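You operate a simulated robot arm through the tools that you are given. There is no shell and no other tool.

Carry out the task below with a simulated two-armed robot. There is one attempt and no reset: what you move stays moved.

TASK
Tighten lamp bolts 1, 2, 3 in order at 25 Nm and put the driver back. Set down upright: orange driver.

It is judged by the outcome, as a careful person would: the job done as asked, and still so three seconds after it is handed in. It fails if anything else is knocked over, pushed out of place, dropped, spilled or broken.

THE ROBOT
Two 7-joint arms with two-finger grippers on one trunk that stands fixed in place. Base frame: the origin is at the foot of the trunk, x ahead of it, y to its left, z up. Readings come in m, rad, newtons and seconds.
The left shoulder is at [0.06, 0.123, 0.97], the right one opposite. With the tool pointing down near the work surface each hand reaches from about 0.32 to 0.78 m from the base axis, measured 20 degrees to its own side. Payload 1.47 kg a hand.
The TCP of each hand is the grasp point between the finger pads, 0.016 m short of the fingertips. In the tool frame z runs along the fingers and y along their closing line. The gripper opens to 0.087 m; its body begins 0.055 m behind the TCP.
Orientation is that of the tool frame in the base frame, as a unit quaternion [w, x, y, z]. With the fingers straight down and closing along the base's y, the tool's x points along the base's -x, its y along +y and its z along -z.

THE INTERFACE
- The arms move only by the tool move_arm. It takes "left_moves", "right_moves" or both (then of equal length, played together; a hand with none holds still); each is a list of rows, each a list of 7 numbers: the turn, a rotation vector about the base's x, y, z in units of 60 degrees (1.0 is 60 degrees), then the shift along the base's x, y, z in units of 300 mm (1.0 is 300 mm), then the closure, from 0 (fully open) to 1 (shut). In form: [[wx, wy, wz, tx, ty, tz, jaw], ...]. A call has 1 to 20 rows; each row is the pose to reach, as a shift and turn from the pose commanded when the call began. A call with a number of a shift or a turn outside -1 to 1 is refused whole. Rows are played at 5 a second. More than 0.05 m and 0.15 rad between two rows, or a gripper value outside its range, and nothing of the call is played. Where a pose cannot be reached the arm comes as near as it can. A force on the tool above 40 N (or 10 N above the force at the start of the call, whichever is more), or a blocked arm, ends the call early, and 0.2 s more pass. Each finger travels about 0.153 m/s and halts on what it meets, pressing with about 28 N; the grip force reading is that of the motor and also rises with nothing between the fingers. The clock runs only during rows and for 0.2 s after the last one: add rows that repeat a pose to give the fingers time. The reply holds the time, the measured pose of the TCP, the force on the tool along the base axes, the opening and the grip force, in the units named above and with some noise, with the torque about the TCP (base axes, N m) and any sound that the robot's microphone picked up, and new pictures: "views" is both (left out), scene, wrist or none (wrist: the cameras of the hands that moved).
- Cameras (640 x 400 px; columns grow to the right, rows downward): "scene" is now at [0.075, 0.0447, 1.5443]; the picture's right is [0.52, -0.85, 0.00], its down [-0.53, -0.32, -0.78] and it looks along [0.67, 0.41, -0.62] (base axes); focal length 346 px, centre (320, 200). "left" rides on the left gripper at [0.073, -0.012, -0.09] in its tool frame; the picture's right is [0.16, 0.99, 0.00], its down [-0.72, 0.12, -0.68] and it looks along [-0.67, 0.11, 0.73] (tool axes); focal length 247 px, centre (320, 200). "right" rides on the right gripper at [0.073, 0.012, -0.09] in its tool frame; the picture's right is [-0.16, 0.99, 0.00], its down [-0.72, -0.12, -0.68] and it looks along [-0.67, -0.11, 0.73] (tool axes); focal length 247 px, centre (320, 200). There is no depth. A picture from a camera that has moved, and an enlarged one, comes with that camera's place and axes in the base frame and with its lens. The place of the scene camera against the robot may be out by one fixed shift of up to 0.012 m in any direction.
- slide_trunk(by): moves the trunk up (or, below 0, down) by that many m; the arms and the scene camera ride with it, the base frame stays. It gives what a move gives, with no picture.
- aim_head(pan, tilt): turns the head with the scene camera to pan (to the left, within 2.094 rad either way) and tilt (down, from -0.506 to 1.204), counted from straight ahead of the robot. It gives what a move gives, and a new picture of the scene camera.
- enlarge(camera, box): a new picture of the part [left, top, right, bottom] of that camera's present view, enlarged. No time passes.
- close_job(): hands the job in; it is judged then, once.

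Nothing tells you positions but the pictures and the camera data. Unless the task says otherwise, let go and move clear before handing in.

The tools are called after "Emit:" as a command line: name --argument value ..., lists and objects as JSON in quotes. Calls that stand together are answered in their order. move_arm: Moves the arms, as the interface text tells. Its arguments: {"type":"object","properties":{"left_moves":{"type":"array"},"right_moves":{"type":"array"},"views":{"type":"string","enum":["both","scene","wrist","none"]}},"required":[]} The other tools are called the same way: slide_trunk (by) moves the trunk up or down; aim_head (pan, tilt) turns the head that bears the scene camera; enlarge (camera, box) takes an enlarged picture of a part of a camera's view; close_job () hands the job in.

At the start:

```text
time_s: 0.0
left_tcp_pos: [0.436, 0.4735, 1.1627]
left_ee_rot: [0.0, 0.0, 1.0, 0.0]
left_contact_force: [0.5, 0.7, -1.1]
left_torque: [-0.05, -0.01, -0.01]
left_width: 0.0872
left_grip_force: 0.0
right_tcp_pos: [0.4641, 0.0039, 1.1312]
right_ee_rot: [0.001, 0.0, 1.0, -0.001]
right_contact_force: [0.2, 0.4, -0.2]
right_torque: [-0.02, 0.0, 0.02]
right_width: 0.087
right_grip_force: 0.0
trunk travel left (down, up): [-0.125, 0.105]
head pan, tilt (commanded): [0.546, 0.668]
```

scene: 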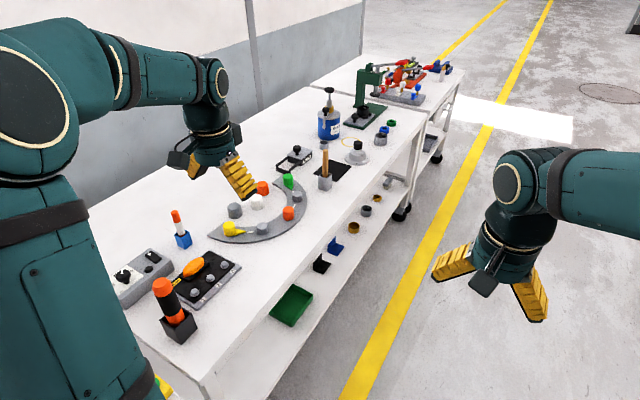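
right: 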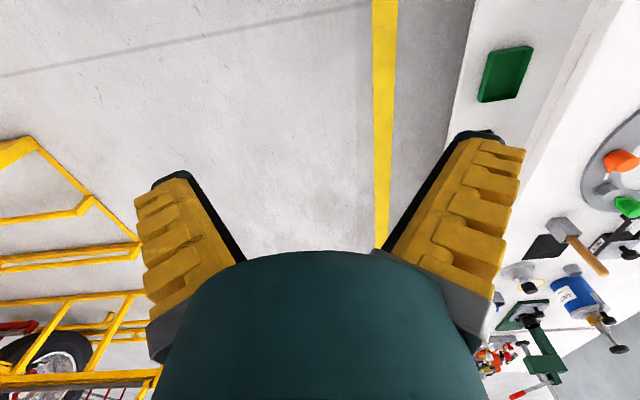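
left: 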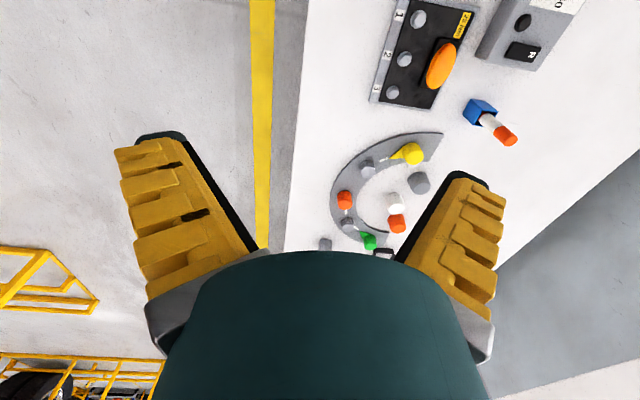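

I see a workbench with a black lamp plate with bolts 1–3 and an orange item on it, an orange-and-black driver in a square holder, and a grey control box. I'll look closer before moving anything.

Emit:
enlarge --camera "scene" --box '[90, 190, 330, 350]'

Emit:
enlarge --camera "left" --box '[340, 0, 600, 160]'

Emit:
enlarge --camera "scene" --box '[100, 230, 260, 350]'

```text
2.50 times, centred on (210, 270) of scene
camera zoom: at [0.075, 0.0447, 1.5443], right [0.52, -0.85, 0.0], down [-0.53, -0.32, -0.78], along [0.67, 0.41, -0.62], focal length 864 px, centre (595, 25)
```

zoom: 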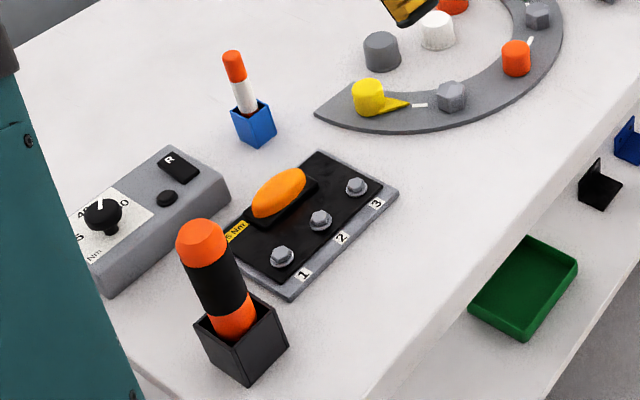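

```text
2.46 times, centred on (470, 80) of left
camera zoom: at [0.3621, 0.4628, 1.252], right [-0.16, 0.99, 0.0], down [0.72, 0.12, 0.68], along [0.67, 0.11, -0.73], focal length 608 px, centre (-49, 495)
```

zoom: 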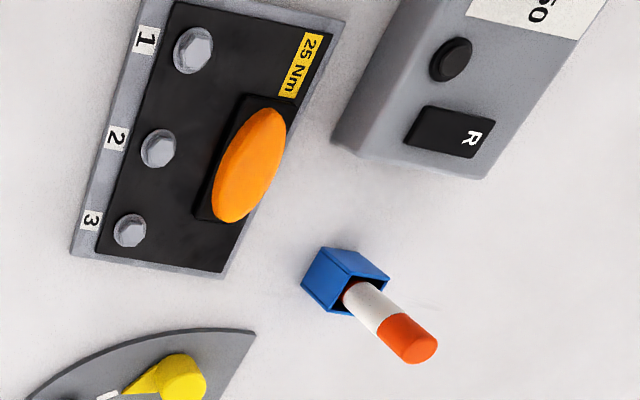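

```text
3.33 times, centred on (180, 290) of scene
camera zoom: at [0.075, 0.0447, 1.5443], right [0.52, -0.85, 0.0], down [-0.53, -0.32, -0.78], along [0.67, 0.41, -0.62], focal length 1152 px, centre (787, -100)
```

zoom: 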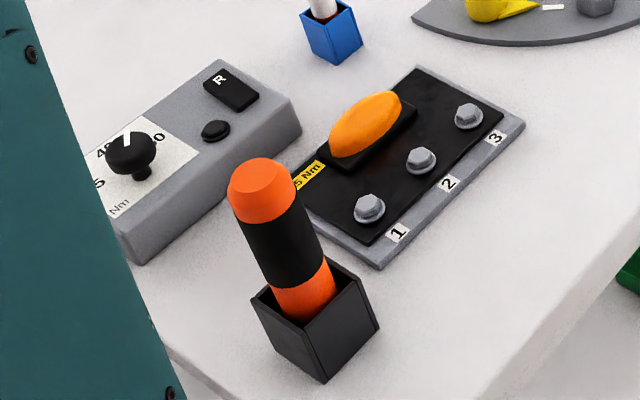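

The driver stands in a black holder near (0.30, 0.58), the lamp plate is just beyond it, and a torque box with a dial and an "R" switch is on the far left. I'll bring the left hand round for a closer look at the box.

Emit:
move_arm --left_moves '[[0, 0, 0.125, -0.069, 0.032, -0.017, 0], [0, 0, 0.25, -0.138, 0.064, -0.033, 0], [0, 0, 0.375, -0.207, 0.096, -0.05, 0], [0, 0, 0.5, -0.276, 0.128, -0.067, 0], [0, 0, 0.625, -0.345, 0.16, -0.083, 0], [0, 0, 0.75, -0.414, 0.192, -0.1, 0], [0, 0, 0.875, -0.483, 0.224, -0.117, 0], [0, 0, 1.0, -0.553, 0.255, -0.133, 0], [0, 0, 1.0, -0.553, 0.255, -0.133, 0]]'

```text
time_s: 2.0
left_tcp_pos: [0.2697, 0.5499, 1.1221]
left_ee_rot: [-0.001, -0.501, 0.865, 0.0]
left_contact_force: [0.2, 0.6, 0.2]
left_torque: [0.01, 0.01, -0.03]
left_width: 0.087
left_grip_force: 0.0
right_tcp_pos: [0.4648, 0.0045, 1.1322]
right_ee_rot: [-0.001, 0.001, 1.0, 0.001]
right_contact_force: [-0.9, -0.1, 0.2]
right_torque: [0.0, 0.0, 0.03]
right_width: 0.0869
right_grip_force: 0.0
trunk travel left (down, up): [-0.125, 0.105]
head pan, tilt (commanded): [0.546, 0.668]
camera scene: at [0.0752, 0.0447, 1.5442], right [0.52, -0.85, 0.0], down [-0.53, -0.32, -0.78], along [0.67, 0.41, -0.62], focal length 346 px, centre (320, 200)
camera left: at [0.2425, 0.4816, 1.2117], right [-0.93, 0.36, 0.0], down [0.26, 0.69, 0.68], along [0.24, 0.64, -0.73], focal length 247 px, centre (320, 200)
```

scene: 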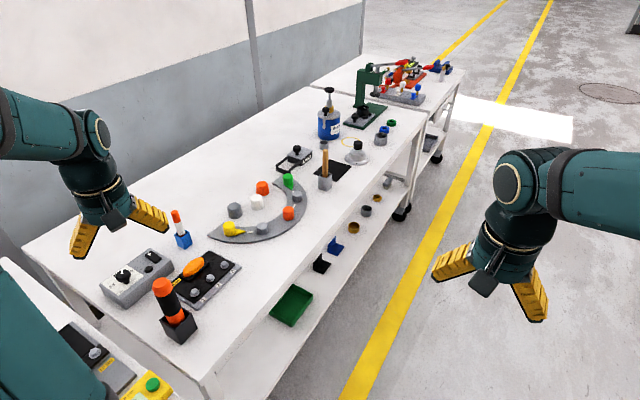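
left: 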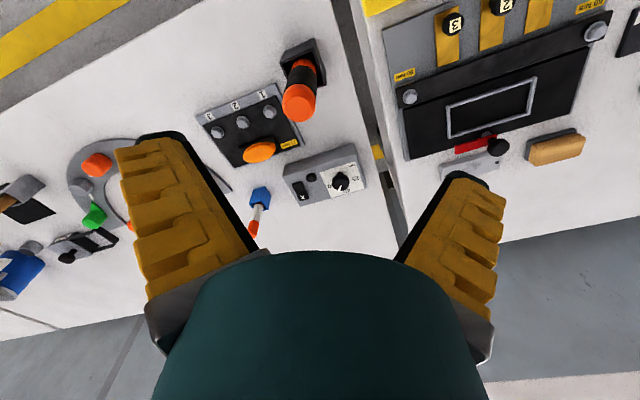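

The box is now in full view from both cameras. I'll enlarge it to read the dial and the switches.

Emit:
enlarge --camera "left" --box '[270, 130, 390, 210]'

Emit:
enlarge --camera "left" --box '[190, 30, 350, 170]'

Emit:
enlarge --camera "scene" --box '[90, 230, 250, 350]'

Emit:
enlarge --camera "scene" --box '[0, 250, 240, 400]'

```text
5.00 times, centred on (330, 170) of left
camera zoom: at [0.2425, 0.4816, 1.2117], right [-0.93, 0.36, 0.0], down [0.26, 0.69, 0.68], along [0.24, 0.64, -0.73], focal length 1235 px, centre (270, 350)
```

zoom: 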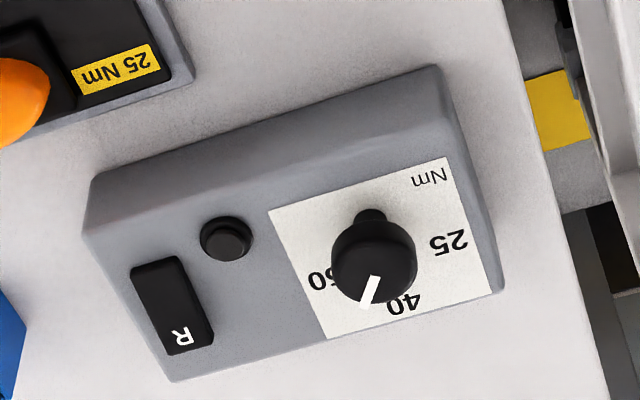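

```text
2.86 times, centred on (270, 100) of left
camera zoom: at [0.2425, 0.4816, 1.2117], right [-0.93, 0.36, 0.0], down [0.26, 0.69, 0.68], along [0.24, 0.64, -0.73], focal length 706 px, centre (463, 486)
```

zoom: 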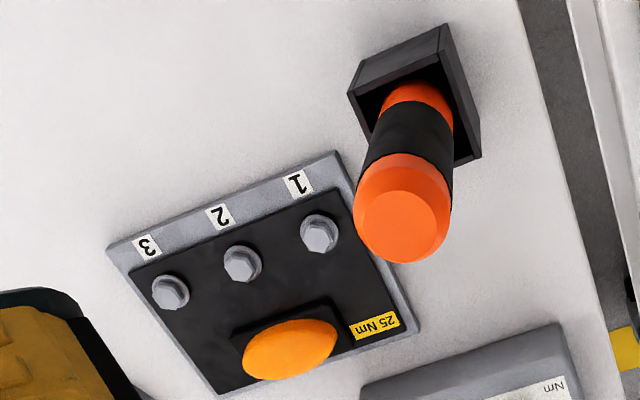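

```text
3.33 times, centred on (170, 290) of scene
camera zoom: at [0.0752, 0.0447, 1.5442], right [0.52, -0.85, 0.0], down [-0.53, -0.32, -0.78], along [0.67, 0.41, -0.62], focal length 1152 px, centre (820, -100)
```

zoom: 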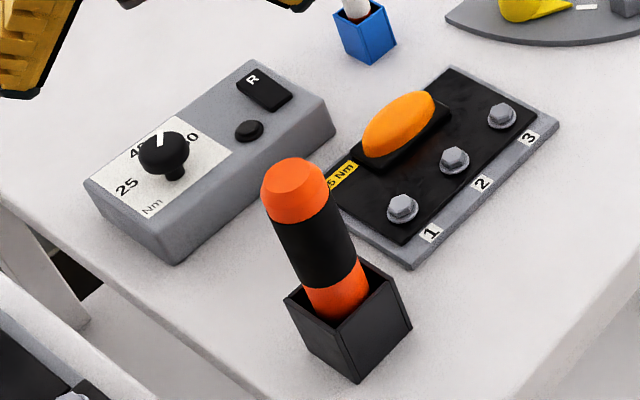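

```text
2.67 times, centred on (120, 325) of scene
camera zoom: at [0.0752, 0.0447, 1.5442], right [0.52, -0.85, 0.0], down [-0.53, -0.32, -0.78], along [0.67, 0.41, -0.62], focal length 921 px, centre (853, -133)
```

zoom: 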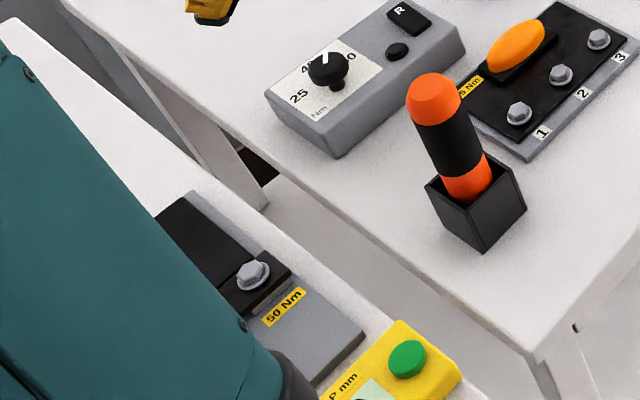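

The dial shows 25, 40 and a third mark, and the pointer is not on 25; the R rocker needs a closer look. I'll move the left hand nearer to the box.

Emit:
move_arm --left_moves '[[0, 0, 0, 0.017, 0.095, -0.05, 0], [0, 0, 0, 0.033, 0.19, -0.1, 0], [0, 0, 0, 0.05, 0.284, -0.15, 0], [0, 0, 0, 0.067, 0.378, -0.2, 0], [0, 0, 0, 0.083, 0.472, -0.25, 0], [0, 0, 0, 0.1, 0.567, -0.307, 0], [0, 0, 0, 0.1, 0.567, -0.307, 0]]'

```text
time_s: 3.6
left_tcp_pos: [0.2985, 0.7195, 1.0317]
left_ee_rot: [0.0, -0.5, 0.866, 0.0]
left_contact_force: [-0.4, -0.2, -0.4]
left_torque: [0.07, 0.02, 0.0]
left_width: 0.087
left_grip_force: 0.1
right_tcp_pos: [0.4652, 0.0019, 1.1318]
right_ee_rot: [0.0, 0.0, 1.0, 0.001]
right_contact_force: [0.1, 0.3, -0.4]
right_torque: [0.02, -0.01, -0.02]
right_width: 0.0868
right_grip_force: 0.1
trunk travel left (down, up): [-0.125, 0.105]
head pan, tilt (commanded): [0.546, 0.668]
camera scene: at [0.0748, 0.044, 1.5443], right [0.52, -0.85, 0.0], down [-0.53, -0.32, -0.79], along [0.67, 0.41, -0.62], focal length 346 px, centre (320, 200)
camera left: at [0.2722, 0.6516, 1.1205], right [-0.93, 0.36, 0.0], down [0.26, 0.68, 0.68], along [0.24, 0.64, -0.73], focal length 247 px, centre (320, 200)
```

scene: 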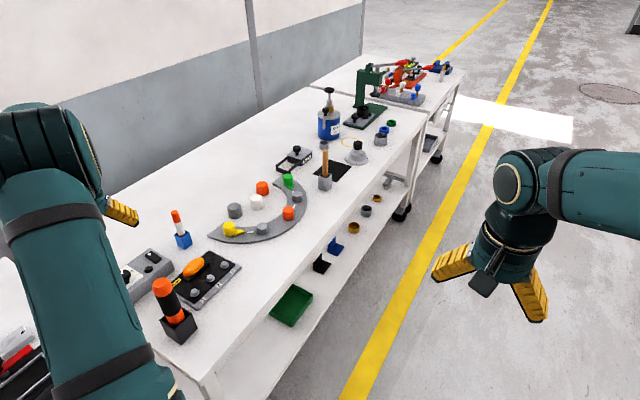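
left: 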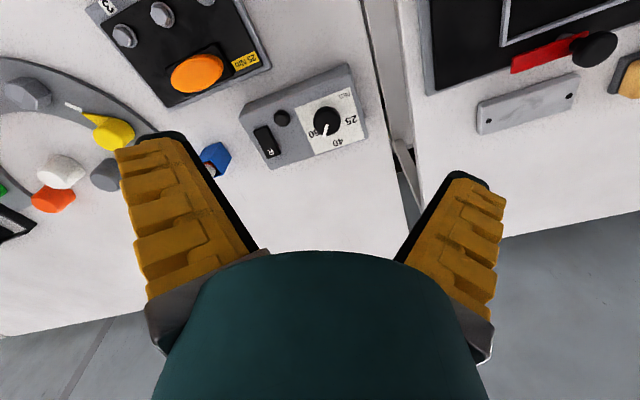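

Emit:
enlarge --camera "left" --box '[235, 60, 375, 170]'

Emit:
enlarge --camera "left" --box '[245, 90, 315, 170]'

Emit:
enlarge --camera "left" --box '[295, 80, 365, 160]'

```text
3.64 times, centred on (305, 115) of left
camera zoom: at [0.2722, 0.6516, 1.1205], right [-0.93, 0.36, 0.0], down [0.26, 0.68, 0.68], along [0.24, 0.64, -0.73], focal length 898 px, centre (374, 509)
```

zoom: 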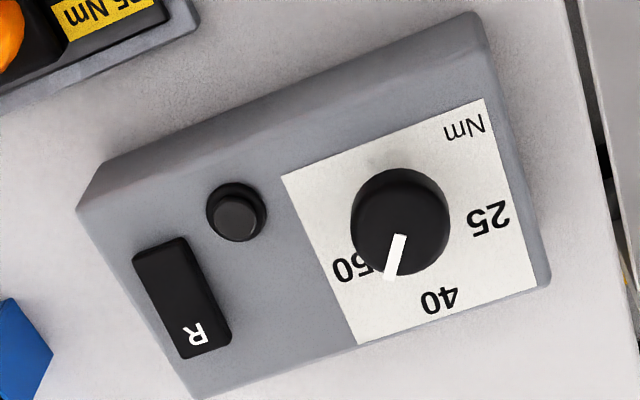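

```text
5.00 times, centred on (280, 130) of left
camera zoom: at [0.2722, 0.6516, 1.1205], right [-0.93, 0.36, 0.0], down [0.26, 0.68, 0.68], along [0.24, 0.64, -0.73], focal length 1235 px, centre (520, 550)
```

zoom: 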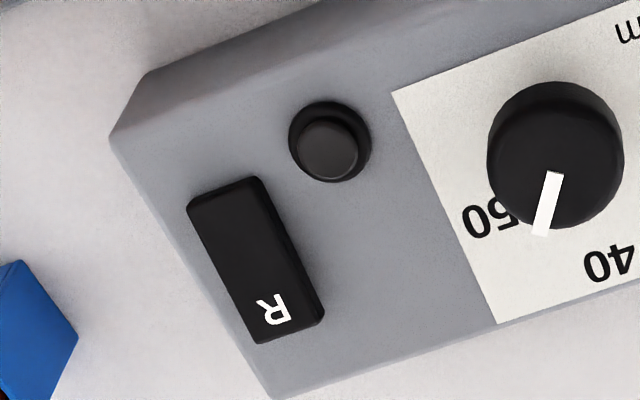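

```text
5.00 times, centred on (330, 120) of left
camera zoom: at [0.2722, 0.6516, 1.1205], right [-0.93, 0.36, 0.0], down [0.26, 0.68, 0.68], along [0.24, 0.64, -0.73], focal length 1235 px, centre (270, 600)
```

zoom: 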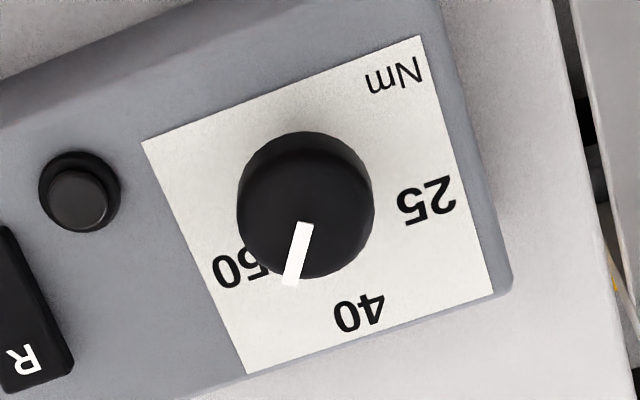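

The labels are 25, 40 and 50, and the pointer sits between 40 and 50, so the dial must be turned back to 25. I'll lower the hand so the camera can show the R rocker and the button better.

Emit:
move_arm --left_moves '[[0, 0, 0, 0, 0, -0.1, 0], [0, 0, 0, 0, 0, -0.2, 0], [0, 0, 0, 0, 0, -0.3, 0], [0, 0, 0, 0, 0, -0.4, 0], [0, 0, 0, 0, 0, -0.4, 0]]' --views "both"

```text
time_s: 4.8
left_tcp_pos: [0.3003, 0.7191, 0.9117]
left_ee_rot: [0.0, -0.5, 0.866, 0.0]
left_contact_force: [0.4, -0.3, 0.1]
left_torque: [0.01, -0.03, -0.03]
left_width: 0.0868
left_grip_force: 0.0
right_tcp_pos: [0.4644, 0.003, 1.1321]
right_ee_rot: [0.001, 0.0, 1.0, 0.0]
right_contact_force: [-0.5, -0.4, -0.4]
right_torque: [0.03, -0.02, 0.02]
right_width: 0.0871
right_grip_force: 0.1
trunk travel left (down, up): [-0.125, 0.105]
head pan, tilt (commanded): [0.546, 0.668]
camera scene: at [0.0748, 0.0443, 1.5443], right [0.52, -0.85, 0.0], down [-0.53, -0.32, -0.78], along [0.67, 0.41, -0.62], focal length 346 px, centre (320, 200)
camera left: at [0.2729, 0.6516, 1.0002], right [-0.93, 0.36, 0.0], down [0.26, 0.68, 0.68], along [0.24, 0.64, -0.73], focal length 247 px, centre (320, 200)
```

scene: 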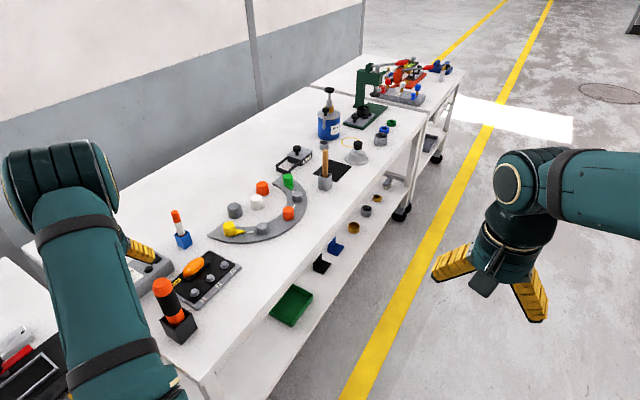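
left: 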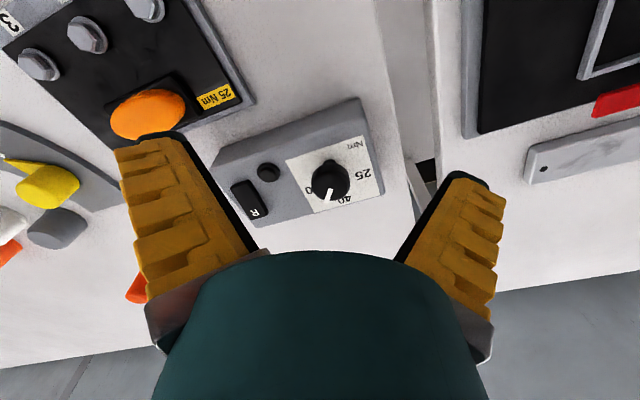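

Emit:
enlarge --camera "left" --box '[210, 110, 390, 230]'

Emit:
enlarge --camera "left" --box '[220, 150, 300, 225]'

```text
3.33 times, centred on (300, 170) of left
camera zoom: at [0.2729, 0.6516, 1.0002], right [-0.93, 0.36, 0.0], down [0.26, 0.68, 0.68], along [0.24, 0.64, -0.73], focal length 823 px, centre (387, 300)
```

zoom: 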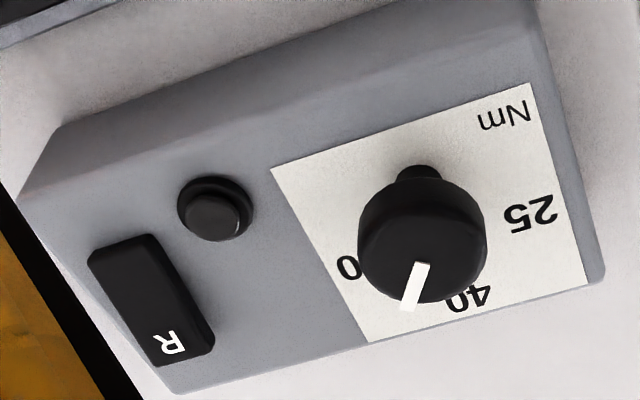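

```text
5.33 times, centred on (260, 188) of left
camera zoom: at [0.2729, 0.6516, 1.0002], right [-0.93, 0.36, 0.0], down [0.26, 0.68, 0.68], along [0.24, 0.64, -0.73], focal length 1317 px, centre (640, 267)
```

zoom: 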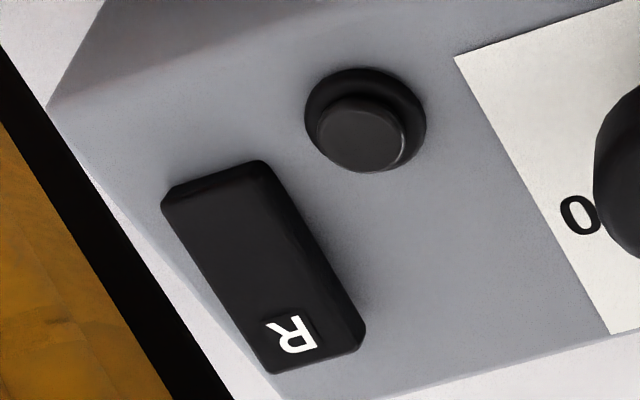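

The face of the box is flat at about z 0.805, with the knob near (0.31, 0.78) and the rocker near (0.40, 0.79). I'll move the hand forward so the camera looks nearly straight down on the dial, to read the mark angles.

Emit:
move_arm --left_moves '[[0, 0, 0, 0.02, 0.08, 0.033, 0], [0, 0, 0, 0.04, 0.16, 0.067, 0], [0, 0, 0, 0.06, 0.24, 0.067, 0], [0, 0, 0, 0.08, 0.3, 0.067, 0], [0, 0, 0, 0.08, 0.3, 0.067, 0]]' --views "wrist"

Emit:
enlarge --camera "left" --box '[240, 0, 400, 100]'

Emit:
enlarge --camera "left" --box '[180, 30, 300, 130]'

```text
time_s: 6.0
left_tcp_pos: [0.3247, 0.8103, 0.9302]
left_ee_rot: [0.001, -0.5, 0.866, 0.0]
left_contact_force: [0.3, -0.1, 0.2]
left_torque: [-0.02, 0.0, -0.03]
left_width: 0.0872
left_grip_force: 0.1
right_tcp_pos: [0.4646, 0.002, 1.1337]
right_ee_rot: [0.0, 0.0, 1.0, 0.0]
right_contact_force: [-0.8, 0.1, 0.4]
right_torque: [-0.01, 0.0, 0.03]
right_width: 0.087
right_grip_force: 0.0
trunk travel left (down, up): [-0.125, 0.105]
head pan, tilt (commanded): [0.546, 0.668]
camera left: at [0.2974, 0.7423, 1.0205], right [-0.93, 0.36, 0.0], down [0.26, 0.68, 0.68], along [0.24, 0.64, -0.73], focal length 247 px, centre (320, 200)
```

left: 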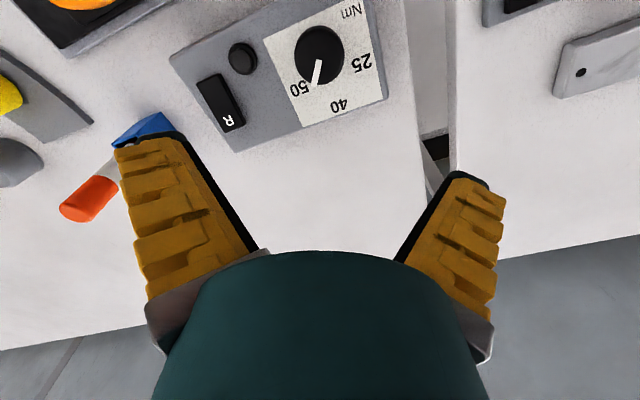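

```text
4.00 times, centred on (320, 50) of left
camera zoom: at [0.2974, 0.7423, 1.0205], right [-0.93, 0.36, 0.0], down [0.26, 0.68, 0.68], along [0.24, 0.64, -0.73], focal length 988 px, centre (320, 800)
```

zoom: 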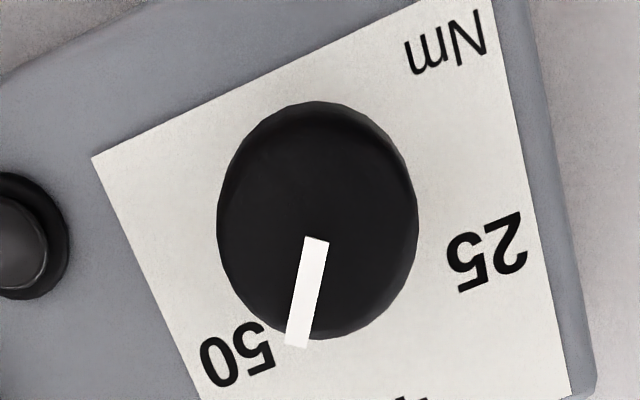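

```text
4.00 times, centred on (240, 80) of left
camera zoom: at [0.2974, 0.7423, 1.0205], right [-0.93, 0.36, 0.0], down [0.26, 0.68, 0.68], along [0.24, 0.64, -0.73], focal length 988 px, centre (640, 680)
```

zoom: 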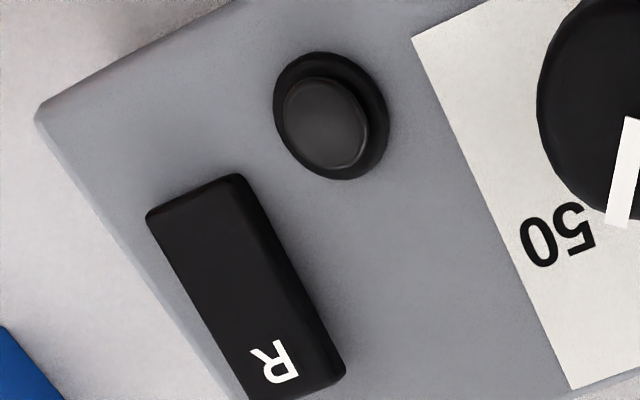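

The hand reaches well here, and the pointer reads about 33° to the right of 40, while 25 lies about 45° to the left. I'll zoom into the rocker to judge which end is pressed.

Emit:
enlarge --camera "left" --box '[190, 60, 260, 140]'

Emit:
enlarge --camera "scene" --box '[110, 230, 190, 310]'

```text
5.00 times, centred on (225, 100) of left
camera zoom: at [0.2974, 0.7423, 1.0205], right [-0.93, 0.36, 0.0], down [0.26, 0.68, 0.68], along [0.24, 0.64, -0.73], focal length 1235 px, centre (795, 700)
```

zoom: 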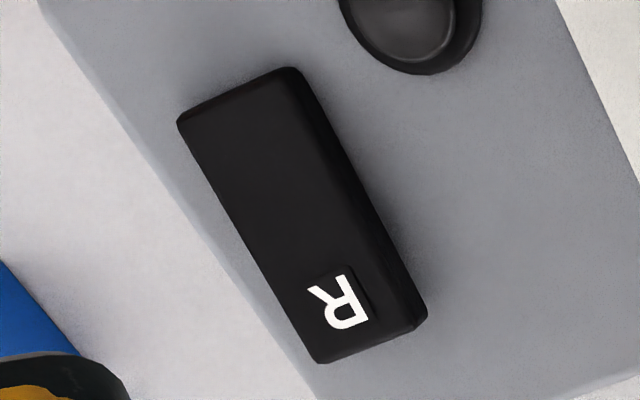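

```text
5.00 times, centred on (150, 270) of scene
camera zoom: at [0.0749, 0.0445, 1.5443], right [0.52, -0.85, 0.0], down [-0.53, -0.32, -0.78], along [0.67, 0.41, -0.62], focal length 1727 px, centre (1170, -150)
```

zoom: 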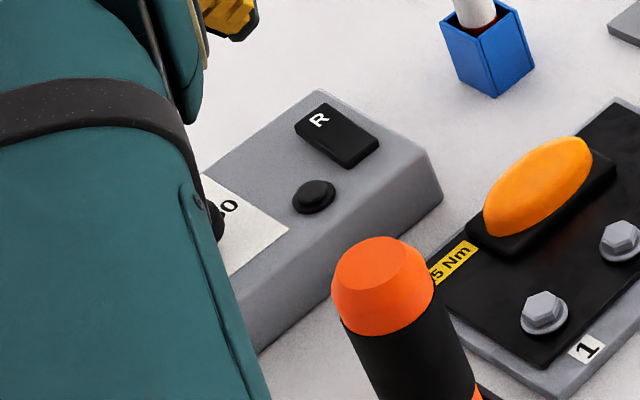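

The rocker's R end measures a little higher than its other end, so I take reverse as not engaged. Next I'll turn the left hand to its starting angle directly above the knob to prepare the grip.

Emit:
move_arm --left_moves '[[0, 0, -0.125, -0.0055, -0.0134, 0, 0], [0, 0, -0.25, -0.011, -0.0268, 0, 0], [0, 0, -0.375, -0.0165, -0.0401, 0, 0], [0, 0, -0.5, -0.022, -0.0535, 0, 0], [0, 0, -0.625, -0.0273, -0.0669, 0, 0], [0, 0, -0.75, -0.0328, -0.0803, 0, 0], [0, 0, -0.875, -0.0382, -0.0936, 0, 0], [0, 0, -1.0, -0.0437, -0.107, 0, 0], [0, 0, -1.0, -0.0437, -0.107, 0, 0]]' --views "both"

Emit:
enlarge --camera "left" --box '[240, 50, 400, 150]'

```text
time_s: 8.0
left_tcp_pos: [0.3113, 0.7775, 0.9311]
left_ee_rot: [0.0, 0.001, 1.0, 0.0]
left_contact_force: [0.8, -0.7, 0.1]
left_torque: [0.02, 0.02, 0.01]
left_width: 0.0872
left_grip_force: 0.0
right_tcp_pos: [0.4654, 0.0032, 1.1322]
right_ee_rot: [-0.001, 0.0, 1.0, -0.001]
right_contact_force: [-0.6, 0.2, -0.4]
right_torque: [0.02, 0.0, 0.05]
right_width: 0.0871
right_grip_force: 0.1
trunk travel left (down, up): [-0.125, 0.105]
head pan, tilt (commanded): [0.546, 0.668]
camera scene: at [0.0751, 0.0448, 1.5442], right [0.52, -0.85, 0.0], down [-0.53, -0.32, -0.78], along [0.67, 0.41, -0.62], focal length 346 px, centre (320, 200)
camera left: at [0.2374, 0.7675, 1.02], right [-0.16, 0.99, 0.0], down [0.72, 0.11, 0.68], along [0.67, 0.11, -0.73], focal length 247 px, centre (320, 200)
```

scene: 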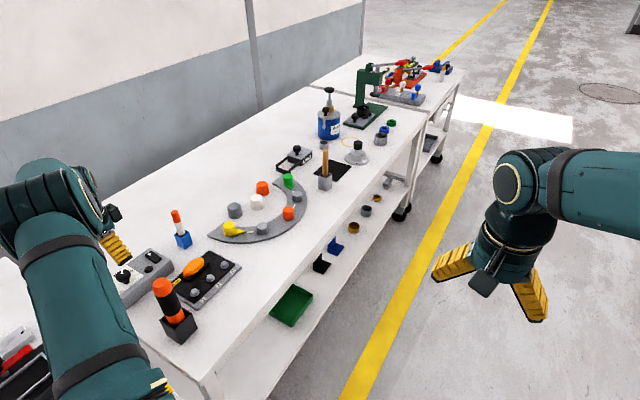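
left: 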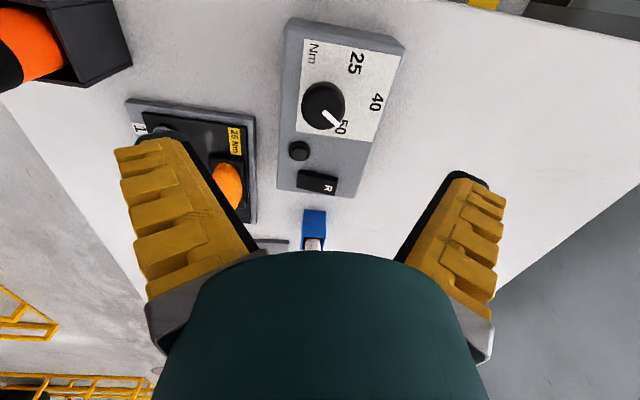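

```text
4.00 times, centred on (320, 100) of left
camera zoom: at [0.2374, 0.7675, 1.02], right [-0.16, 0.99, 0.0], down [0.72, 0.11, 0.68], along [0.67, 0.11, -0.73], focal length 988 px, centre (320, 600)
```

zoom: 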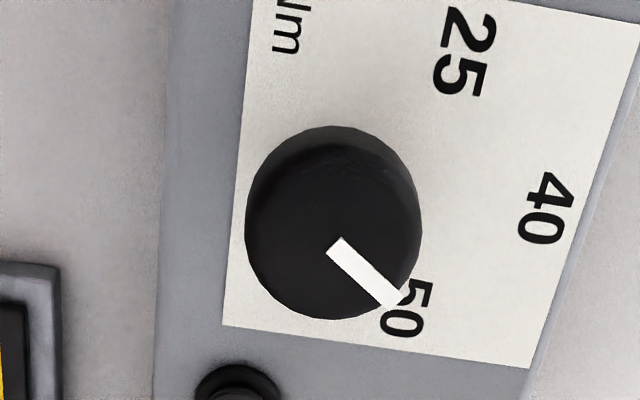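

The knob is right under the hand, its centre about (0.310, 0.779), with the pointer still near 33° right of 40. I'll go down around it with the fingers open and then close on it.

Emit:
move_arm --left_moves '[[0, 0, 0, -0.001, 0.001, -0.08, 0], [0, 0, 0, -0.002, 0.002, -0.16, 0], [0, 0, 0, -0.0033, 0.0033, -0.24, 0], [0, 0, 0, -0.0033, 0.0033, -0.309, 0], [0, 0, 0, -0.0033, 0.0033, -0.309, 0]]' --views "wrist"

```text
time_s: 9.2
left_tcp_pos: [0.311, 0.7798, 0.8379]
left_ee_rot: [0.0, 0.0, 1.0, 0.0]
left_contact_force: [0.0, -0.5, 0.3]
left_torque: [0.01, 0.0, -0.02]
left_width: 0.0871
left_grip_force: 0.1
right_tcp_pos: [0.4648, 0.0031, 1.1336]
right_ee_rot: [-0.001, 0.0, 1.0, 0.0]
right_contact_force: [-0.4, 0.1, 0.1]
right_torque: [0.03, -0.01, 0.01]
right_width: 0.0872
right_grip_force: 0.0
trunk travel left (down, up): [-0.125, 0.105]
head pan, tilt (commanded): [0.546, 0.668]
camera left: at [0.2359, 0.7686, 0.927], right [-0.16, 0.99, 0.0], down [0.72, 0.12, 0.68], along [0.67, 0.11, -0.73], focal length 247 px, centre (320, 200)
```

left: 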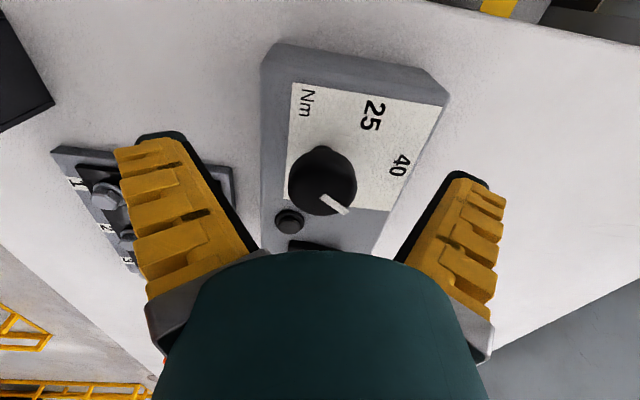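

The knob sits squarely between the fingers. I'll close on it now without moving the hand.

Emit:
move_arm --left_moves '[[0, 0, 0, 0, 0, 0, 0.5], [0, 0, 0, 0, 0, 0, 0.8], [0, 0, 0, 0, 0, 0, 0.8]]' --views "wrist"

```text
time_s: 10.0
left_tcp_pos: [0.3096, 0.7812, 0.8378]
left_ee_rot: [0.002, 0.001, 1.0, 0.002]
left_contact_force: [1.1, 11.7, 7.4]
left_torque: [-0.07, -0.07, 0.04]
left_width: 0.0261
left_grip_force: 29.8
right_tcp_pos: [0.4659, 0.0031, 1.1331]
right_ee_rot: [0.0, 0.0, 1.0, 0.001]
right_contact_force: [-0.2, -0.5, -0.1]
right_torque: [-0.04, -0.01, -0.02]
right_width: 0.0867
right_grip_force: 0.0
trunk travel left (down, up): [-0.125, 0.105]
head pan, tilt (commanded): [0.546, 0.668]
camera left: at [0.2358, 0.7698, 0.9283], right [-0.16, 0.99, 0.0], down [0.72, 0.11, 0.68], along [0.67, 0.11, -0.73], focal length 247 px, centre (320, 200)
```

left: 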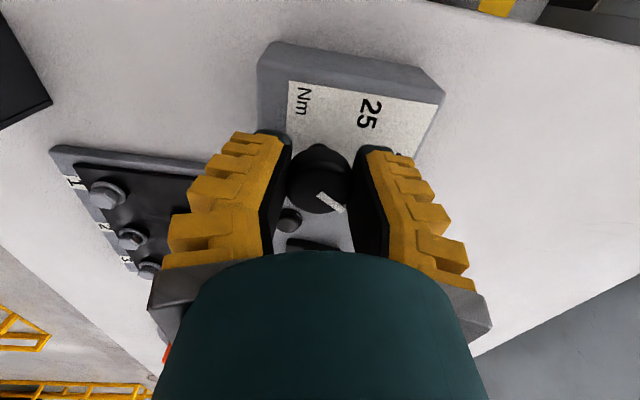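

I have the knob gripped at 26 mm. I'll turn it counter-clockwise by 60° and check.

Emit:
move_arm --left_moves '[[0, 0, 0.1, 0, 0.003, 0, 0.8], [0, 0, 0.2, 0, 0.003, 0, 0.8], [0, 0, 0.3, 0, 0.003, 0, 0.8], [0, 0, 0.4, 0, 0.003, 0, 0.8], [0, 0, 0.5, 0, 0.003, 0, 0.8], [0, 0, 0.6, 0, 0.003, 0, 0.8], [0, 0, 0.7, 0, 0.003, 0, 0.8], [0, 0, 0.8, 0, 0.003, 0, 0.8], [0, 0, 0.9, 0, 0.003, 0, 0.8], [0, 0, 1.0, 0, 0.003, 0, 0.8]]' --views "wrist"

Emit:
enlarge --camera "left" --box '[240, 80, 400, 240]'

```text
time_s: 12.2
left_tcp_pos: [0.312, 0.7766, 0.8389]
left_ee_rot: [0.0, -0.5, 0.866, 0.0]
left_contact_force: [8.8, -12.7, 9.9]
left_torque: [0.09, -0.33, -0.08]
left_width: 0.0259
left_grip_force: 30.3
right_tcp_pos: [0.4638, 0.002, 1.1331]
right_ee_rot: [0.001, 0.0, 1.0, 0.0]
right_contact_force: [-0.6, -0.3, 1.0]
right_torque: [0.02, -0.03, -0.03]
right_width: 0.087
right_grip_force: 0.0
trunk travel left (down, up): [-0.125, 0.105]
head pan, tilt (commanded): [0.546, 0.668]
camera left: at [0.2844, 0.7095, 0.9284], right [-0.93, 0.36, 0.0], down [0.26, 0.69, 0.68], along [0.24, 0.63, -0.73], focal length 247 px, centre (320, 200)
```

left: 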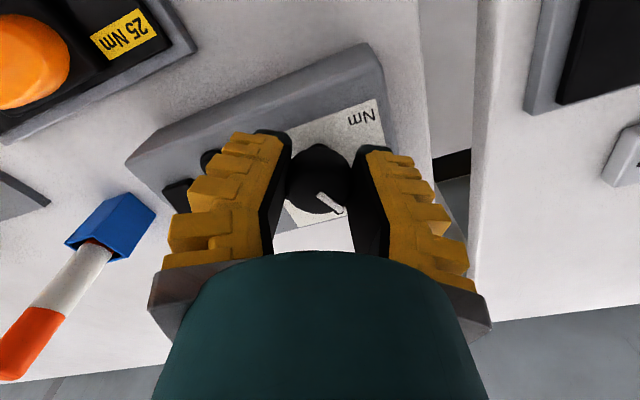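

```text
2.50 times, centred on (320, 160) of left
camera zoom: at [0.2844, 0.7095, 0.9284], right [-0.93, 0.36, 0.0], down [0.26, 0.69, 0.68], along [0.24, 0.63, -0.73], focal length 617 px, centre (320, 300)
```

zoom: 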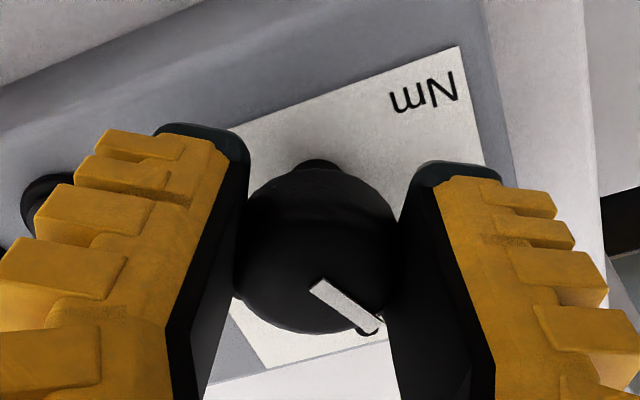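

The knob turned with the fingers and the pointer should now stand about 27° left of 40. I'll turn another 19° to bring it onto 25 and ease the side force.

Emit:
move_arm --left_moves '[[0, 0, 0.08, 0.002, -0.005, 0, 0.8], [0, 0, 0.16, 0.003, -0.008, 0, 0.8], [0, 0, 0.24, 0.003, -0.008, 0, 0.8], [0, 0, 0.32, 0.003, -0.008, 0, 0.8], [0, 0, 0.32, 0.003, -0.008, 0, 0.8]]' --views "none"

Emit:
move_arm --left_moves '[[0, 0, 0, 0, 0, 0, 0.4], [0, 0, 0, 0, 0, 0, 0.0], [0, 0, 0, 0, 0, 0, 0.0]]' --views "none"

Emit:
move_arm --left_moves '[[0, 0, 0, 0, 0, 0.1, 0], [0, 0, 0, 0, 0, 0.2, 0], [0, 0, 0, 0, 0, 0.3, 0], [0, 0, 0, 0, 0, 0.35, 0], [0, 0, 0, 0, 0, 0.35, 0]]' --views "both"

Emit:
enlarge --camera "left" --box '[240, 50, 400, 170]'

```text
time_s: 13.4
left_tcp_pos: [0.3134, 0.7779, 0.8387]
left_ee_rot: [0.002, -0.638, 0.77, 0.001]
left_contact_force: [19.2, -0.4, 7.7]
left_torque: [0.31, -0.34, -0.07]
left_width: 0.0251
left_grip_force: 30.1
right_tcp_pos: [0.4666, 0.0038, 1.1328]
right_ee_rot: [-0.001, -0.001, 1.0, 0.001]
right_contact_force: [-0.3, 0.1, -0.1]
right_torque: [0.0, 0.02, 0.0]
right_width: 0.087
right_grip_force: 0.1
trunk travel left (down, up): [-0.125, 0.105]
head pan, tilt (commanded): [0.546, 0.668]
```

```text
time_s: 14.2
left_tcp_pos: [0.3114, 0.7771, 0.838]
left_ee_rot: [0.0, -0.637, 0.771, 0.001]
left_contact_force: [0.3, -0.2, 0.1]
left_torque: [0.0, 0.01, -0.04]
left_width: 0.0866
left_grip_force: 0.2
right_tcp_pos: [0.4636, 0.0028, 1.1326]
right_ee_rot: [-0.001, 0.001, 1.0, 0.0]
right_contact_force: [0.7, -0.6, -0.4]
right_torque: [-0.03, 0.04, 0.0]
right_width: 0.087
right_grip_force: 0.0
trunk travel left (down, up): [-0.125, 0.105]
head pan, tilt (commanded): [0.546, 0.668]
```

```text
time_s: 15.4
left_tcp_pos: [0.3113, 0.7775, 0.9425]
left_ee_rot: [0.0, -0.638, 0.77, 0.0]
left_contact_force: [0.9, -0.3, -0.2]
left_torque: [0.0, 0.05, -0.02]
left_width: 0.087
left_grip_force: 0.0
right_tcp_pos: [0.4645, 0.0041, 1.1314]
right_ee_rot: [0.0, -0.001, 1.0, 0.0]
right_contact_force: [0.1, 0.1, 0.7]
right_torque: [0.01, 0.01, 0.0]
right_width: 0.0868
right_grip_force: 0.0
trunk travel left (down, up): [-0.125, 0.105]
head pan, tilt (commanded): [0.546, 0.668]
camera scene: at [0.075, 0.0447, 1.5442], right [0.52, -0.85, 0.0], down [-0.53, -0.32, -0.78], along [0.67, 0.41, -0.62], focal length 346 px, centre (320, 200)
camera left: at [0.3079, 0.7049, 1.0324], right [-1.0, 0.03, 0.0], down [0.02, 0.73, 0.68], along [0.02, 0.68, -0.73], focal length 247 px, centre (320, 200)
```

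scene: 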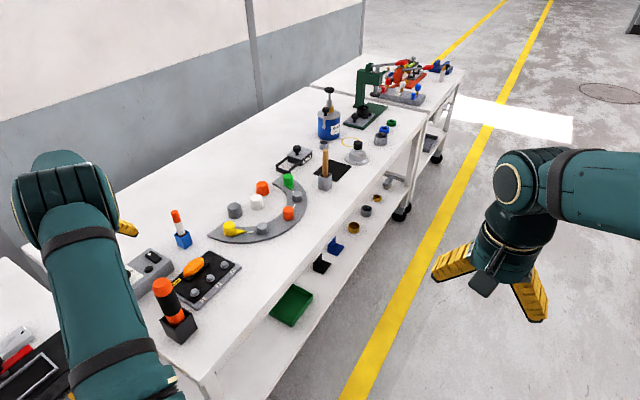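
left: 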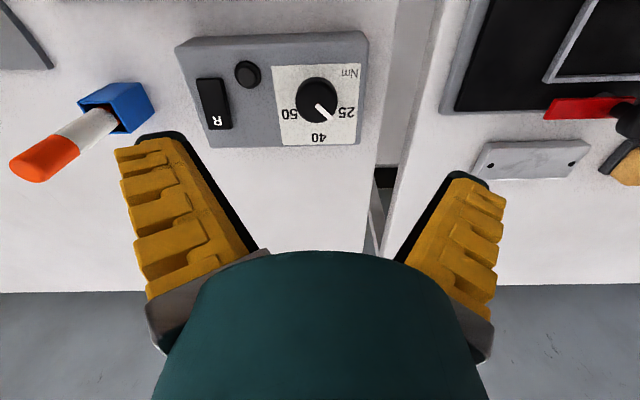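

```text
3.33 times, centred on (320, 110) of left
camera zoom: at [0.3079, 0.7049, 1.0324], right [-1.0, 0.03, 0.0], down [0.02, 0.73, 0.68], along [0.02, 0.68, -0.73], focal length 823 px, centre (320, 500)
```

zoom: 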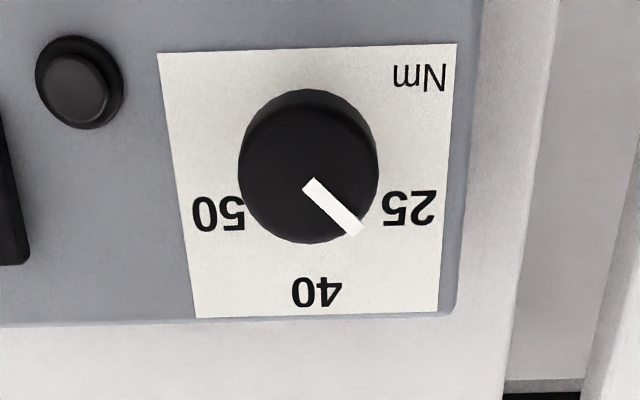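

The pointer now aims straight at 25, about 46° left of 40. I'll check the rocker and the button once more from this squarer view.

Emit:
enlarge --camera "left" --box '[170, 40, 280, 150]'

```text
3.64 times, centred on (225, 95) of left
camera zoom: at [0.3079, 0.7049, 1.0324], right [-1.0, 0.03, 0.0], down [0.02, 0.73, 0.68], along [0.02, 0.68, -0.73], focal length 898 px, centre (666, 582)
```

zoom: 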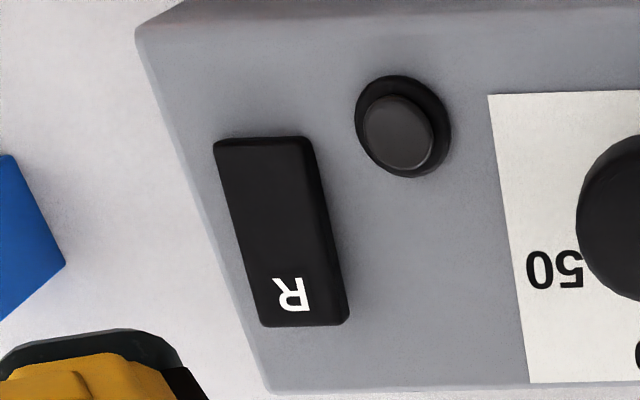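

The rocker's R end is raised, so I leave it alone and the torque is set. Next I'll bring the left hand above the driver in its black holder to measure it.

Emit:
move_arm --left_moves '[[0, 0, -0.1, 0, 0, 0.1, 0], [0, 0, -0.2, -0.004, -0.06, 0.2, 0], [0, 0, -0.3, -0.008, -0.13, 0.3, 0], [0, 0, -0.4, -0.012, -0.2, 0.39, 0], [0, 0, -0.5, -0.016, -0.27, 0.39, 0], [0, 0, -0.6, -0.02, -0.34, 0.39, 0], [0, 0, -0.7, -0.024, -0.41, 0.39, 0], [0, 0, -0.8, -0.028, -0.48, 0.39, 0], [0, 0, -0.9, -0.032, -0.54, 0.39, 0], [0, 0, -1.0, -0.036, -0.592, 0.39, 0], [0, 0, -1.0, -0.036, -0.592, 0.39, 0]]' --views "none"

Emit:
move_arm --left_moves '[[0, 0, -0.11, 0, 0, 0, 0], [0, 0, -0.22, 0, 0, 0, 0], [0, 0, -0.32, 0, 0, 0, 0], [0, 0, -0.32, 0, 0, 0, 0]]' --views "both"

Emit:
enlarge --camera "left" --box '[180, 0, 460, 200]'

Emit:
enlarge --camera "scene" --box '[110, 230, 270, 350]'

```text
time_s: 17.8
left_tcp_pos: [0.2997, 0.5994, 1.0598]
left_ee_rot: [0.0, -0.166, 0.986, 0.0]
left_contact_force: [-0.6, -0.3, 0.0]
left_torque: [0.01, -0.02, 0.0]
left_width: 0.0868
left_grip_force: 0.0
right_tcp_pos: [0.4648, 0.0036, 1.1322]
right_ee_rot: [0.0, -0.001, 1.0, 0.0]
right_contact_force: [0.7, 0.3, 0.5]
right_torque: [-0.02, -0.02, -0.02]
right_width: 0.087
right_grip_force: 0.1
trunk travel left (down, up): [-0.125, 0.105]
head pan, tilt (commanded): [0.546, 0.668]
```

```text
time_s: 18.8
left_tcp_pos: [0.3001, 0.5996, 1.0596]
left_ee_rot: [-0.001, 0.001, 1.0, 0.0]
left_contact_force: [-0.1, 0.0, -0.1]
left_torque: [0.02, -0.01, 0.02]
left_width: 0.0872
left_grip_force: 0.0
right_tcp_pos: [0.4661, 0.0037, 1.1329]
right_ee_rot: [0.001, -0.001, 1.0, 0.0]
right_contact_force: [0.1, -0.5, -0.6]
right_torque: [-0.04, -0.01, -0.01]
right_width: 0.0868
right_grip_force: 0.1
trunk travel left (down, up): [-0.125, 0.105]
head pan, tilt (commanded): [0.546, 0.668]
camera scene: at [0.075, 0.0447, 1.5443], right [0.52, -0.85, 0.0], down [-0.53, -0.32, -0.78], along [0.67, 0.41, -0.62], focal length 346 px, centre (320, 200)
camera left: at [0.2261, 0.5892, 1.1493], right [-0.16, 0.99, 0.0], down [0.72, 0.11, 0.68], along [0.67, 0.11, -0.73], focal length 247 px, centre (320, 200)
```

scene: 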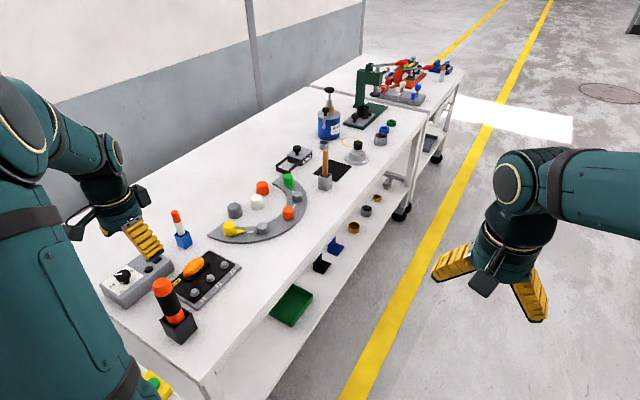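
left: 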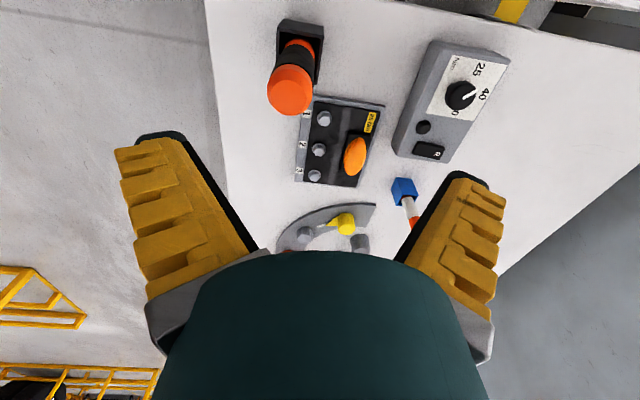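

```text
2.00 times, centred on (320, 100) of left
camera zoom: at [0.2261, 0.5892, 1.1493], right [-0.16, 0.99, 0.0], down [0.72, 0.11, 0.68], along [0.67, 0.11, -0.73], focal length 494 px, centre (320, 400)
```

zoom: 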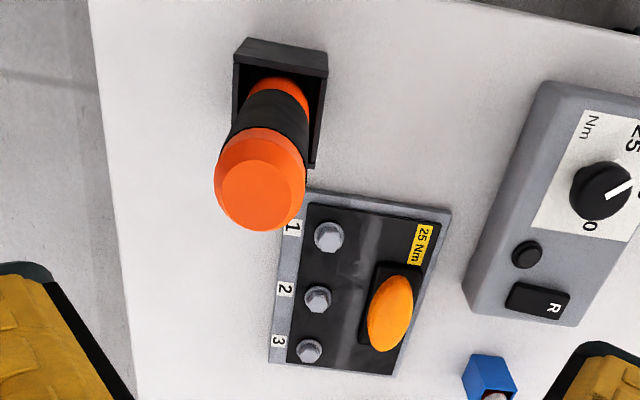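

```text
3.33 times, centred on (190, 290) of scene
camera zoom: at [0.075, 0.0447, 1.5443], right [0.52, -0.85, 0.0], down [-0.53, -0.32, -0.78], along [0.67, 0.41, -0.62], focal length 1152 px, centre (753, -100)
```

zoom: 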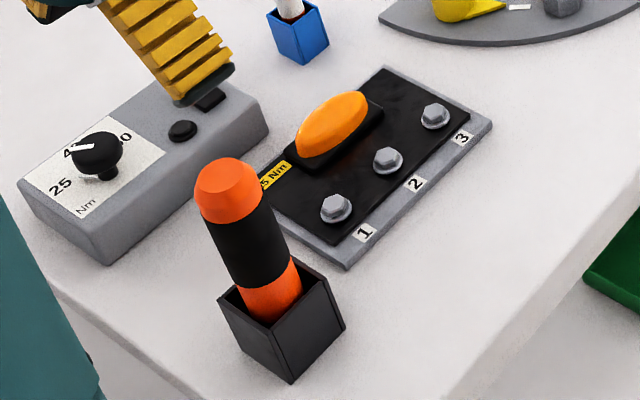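

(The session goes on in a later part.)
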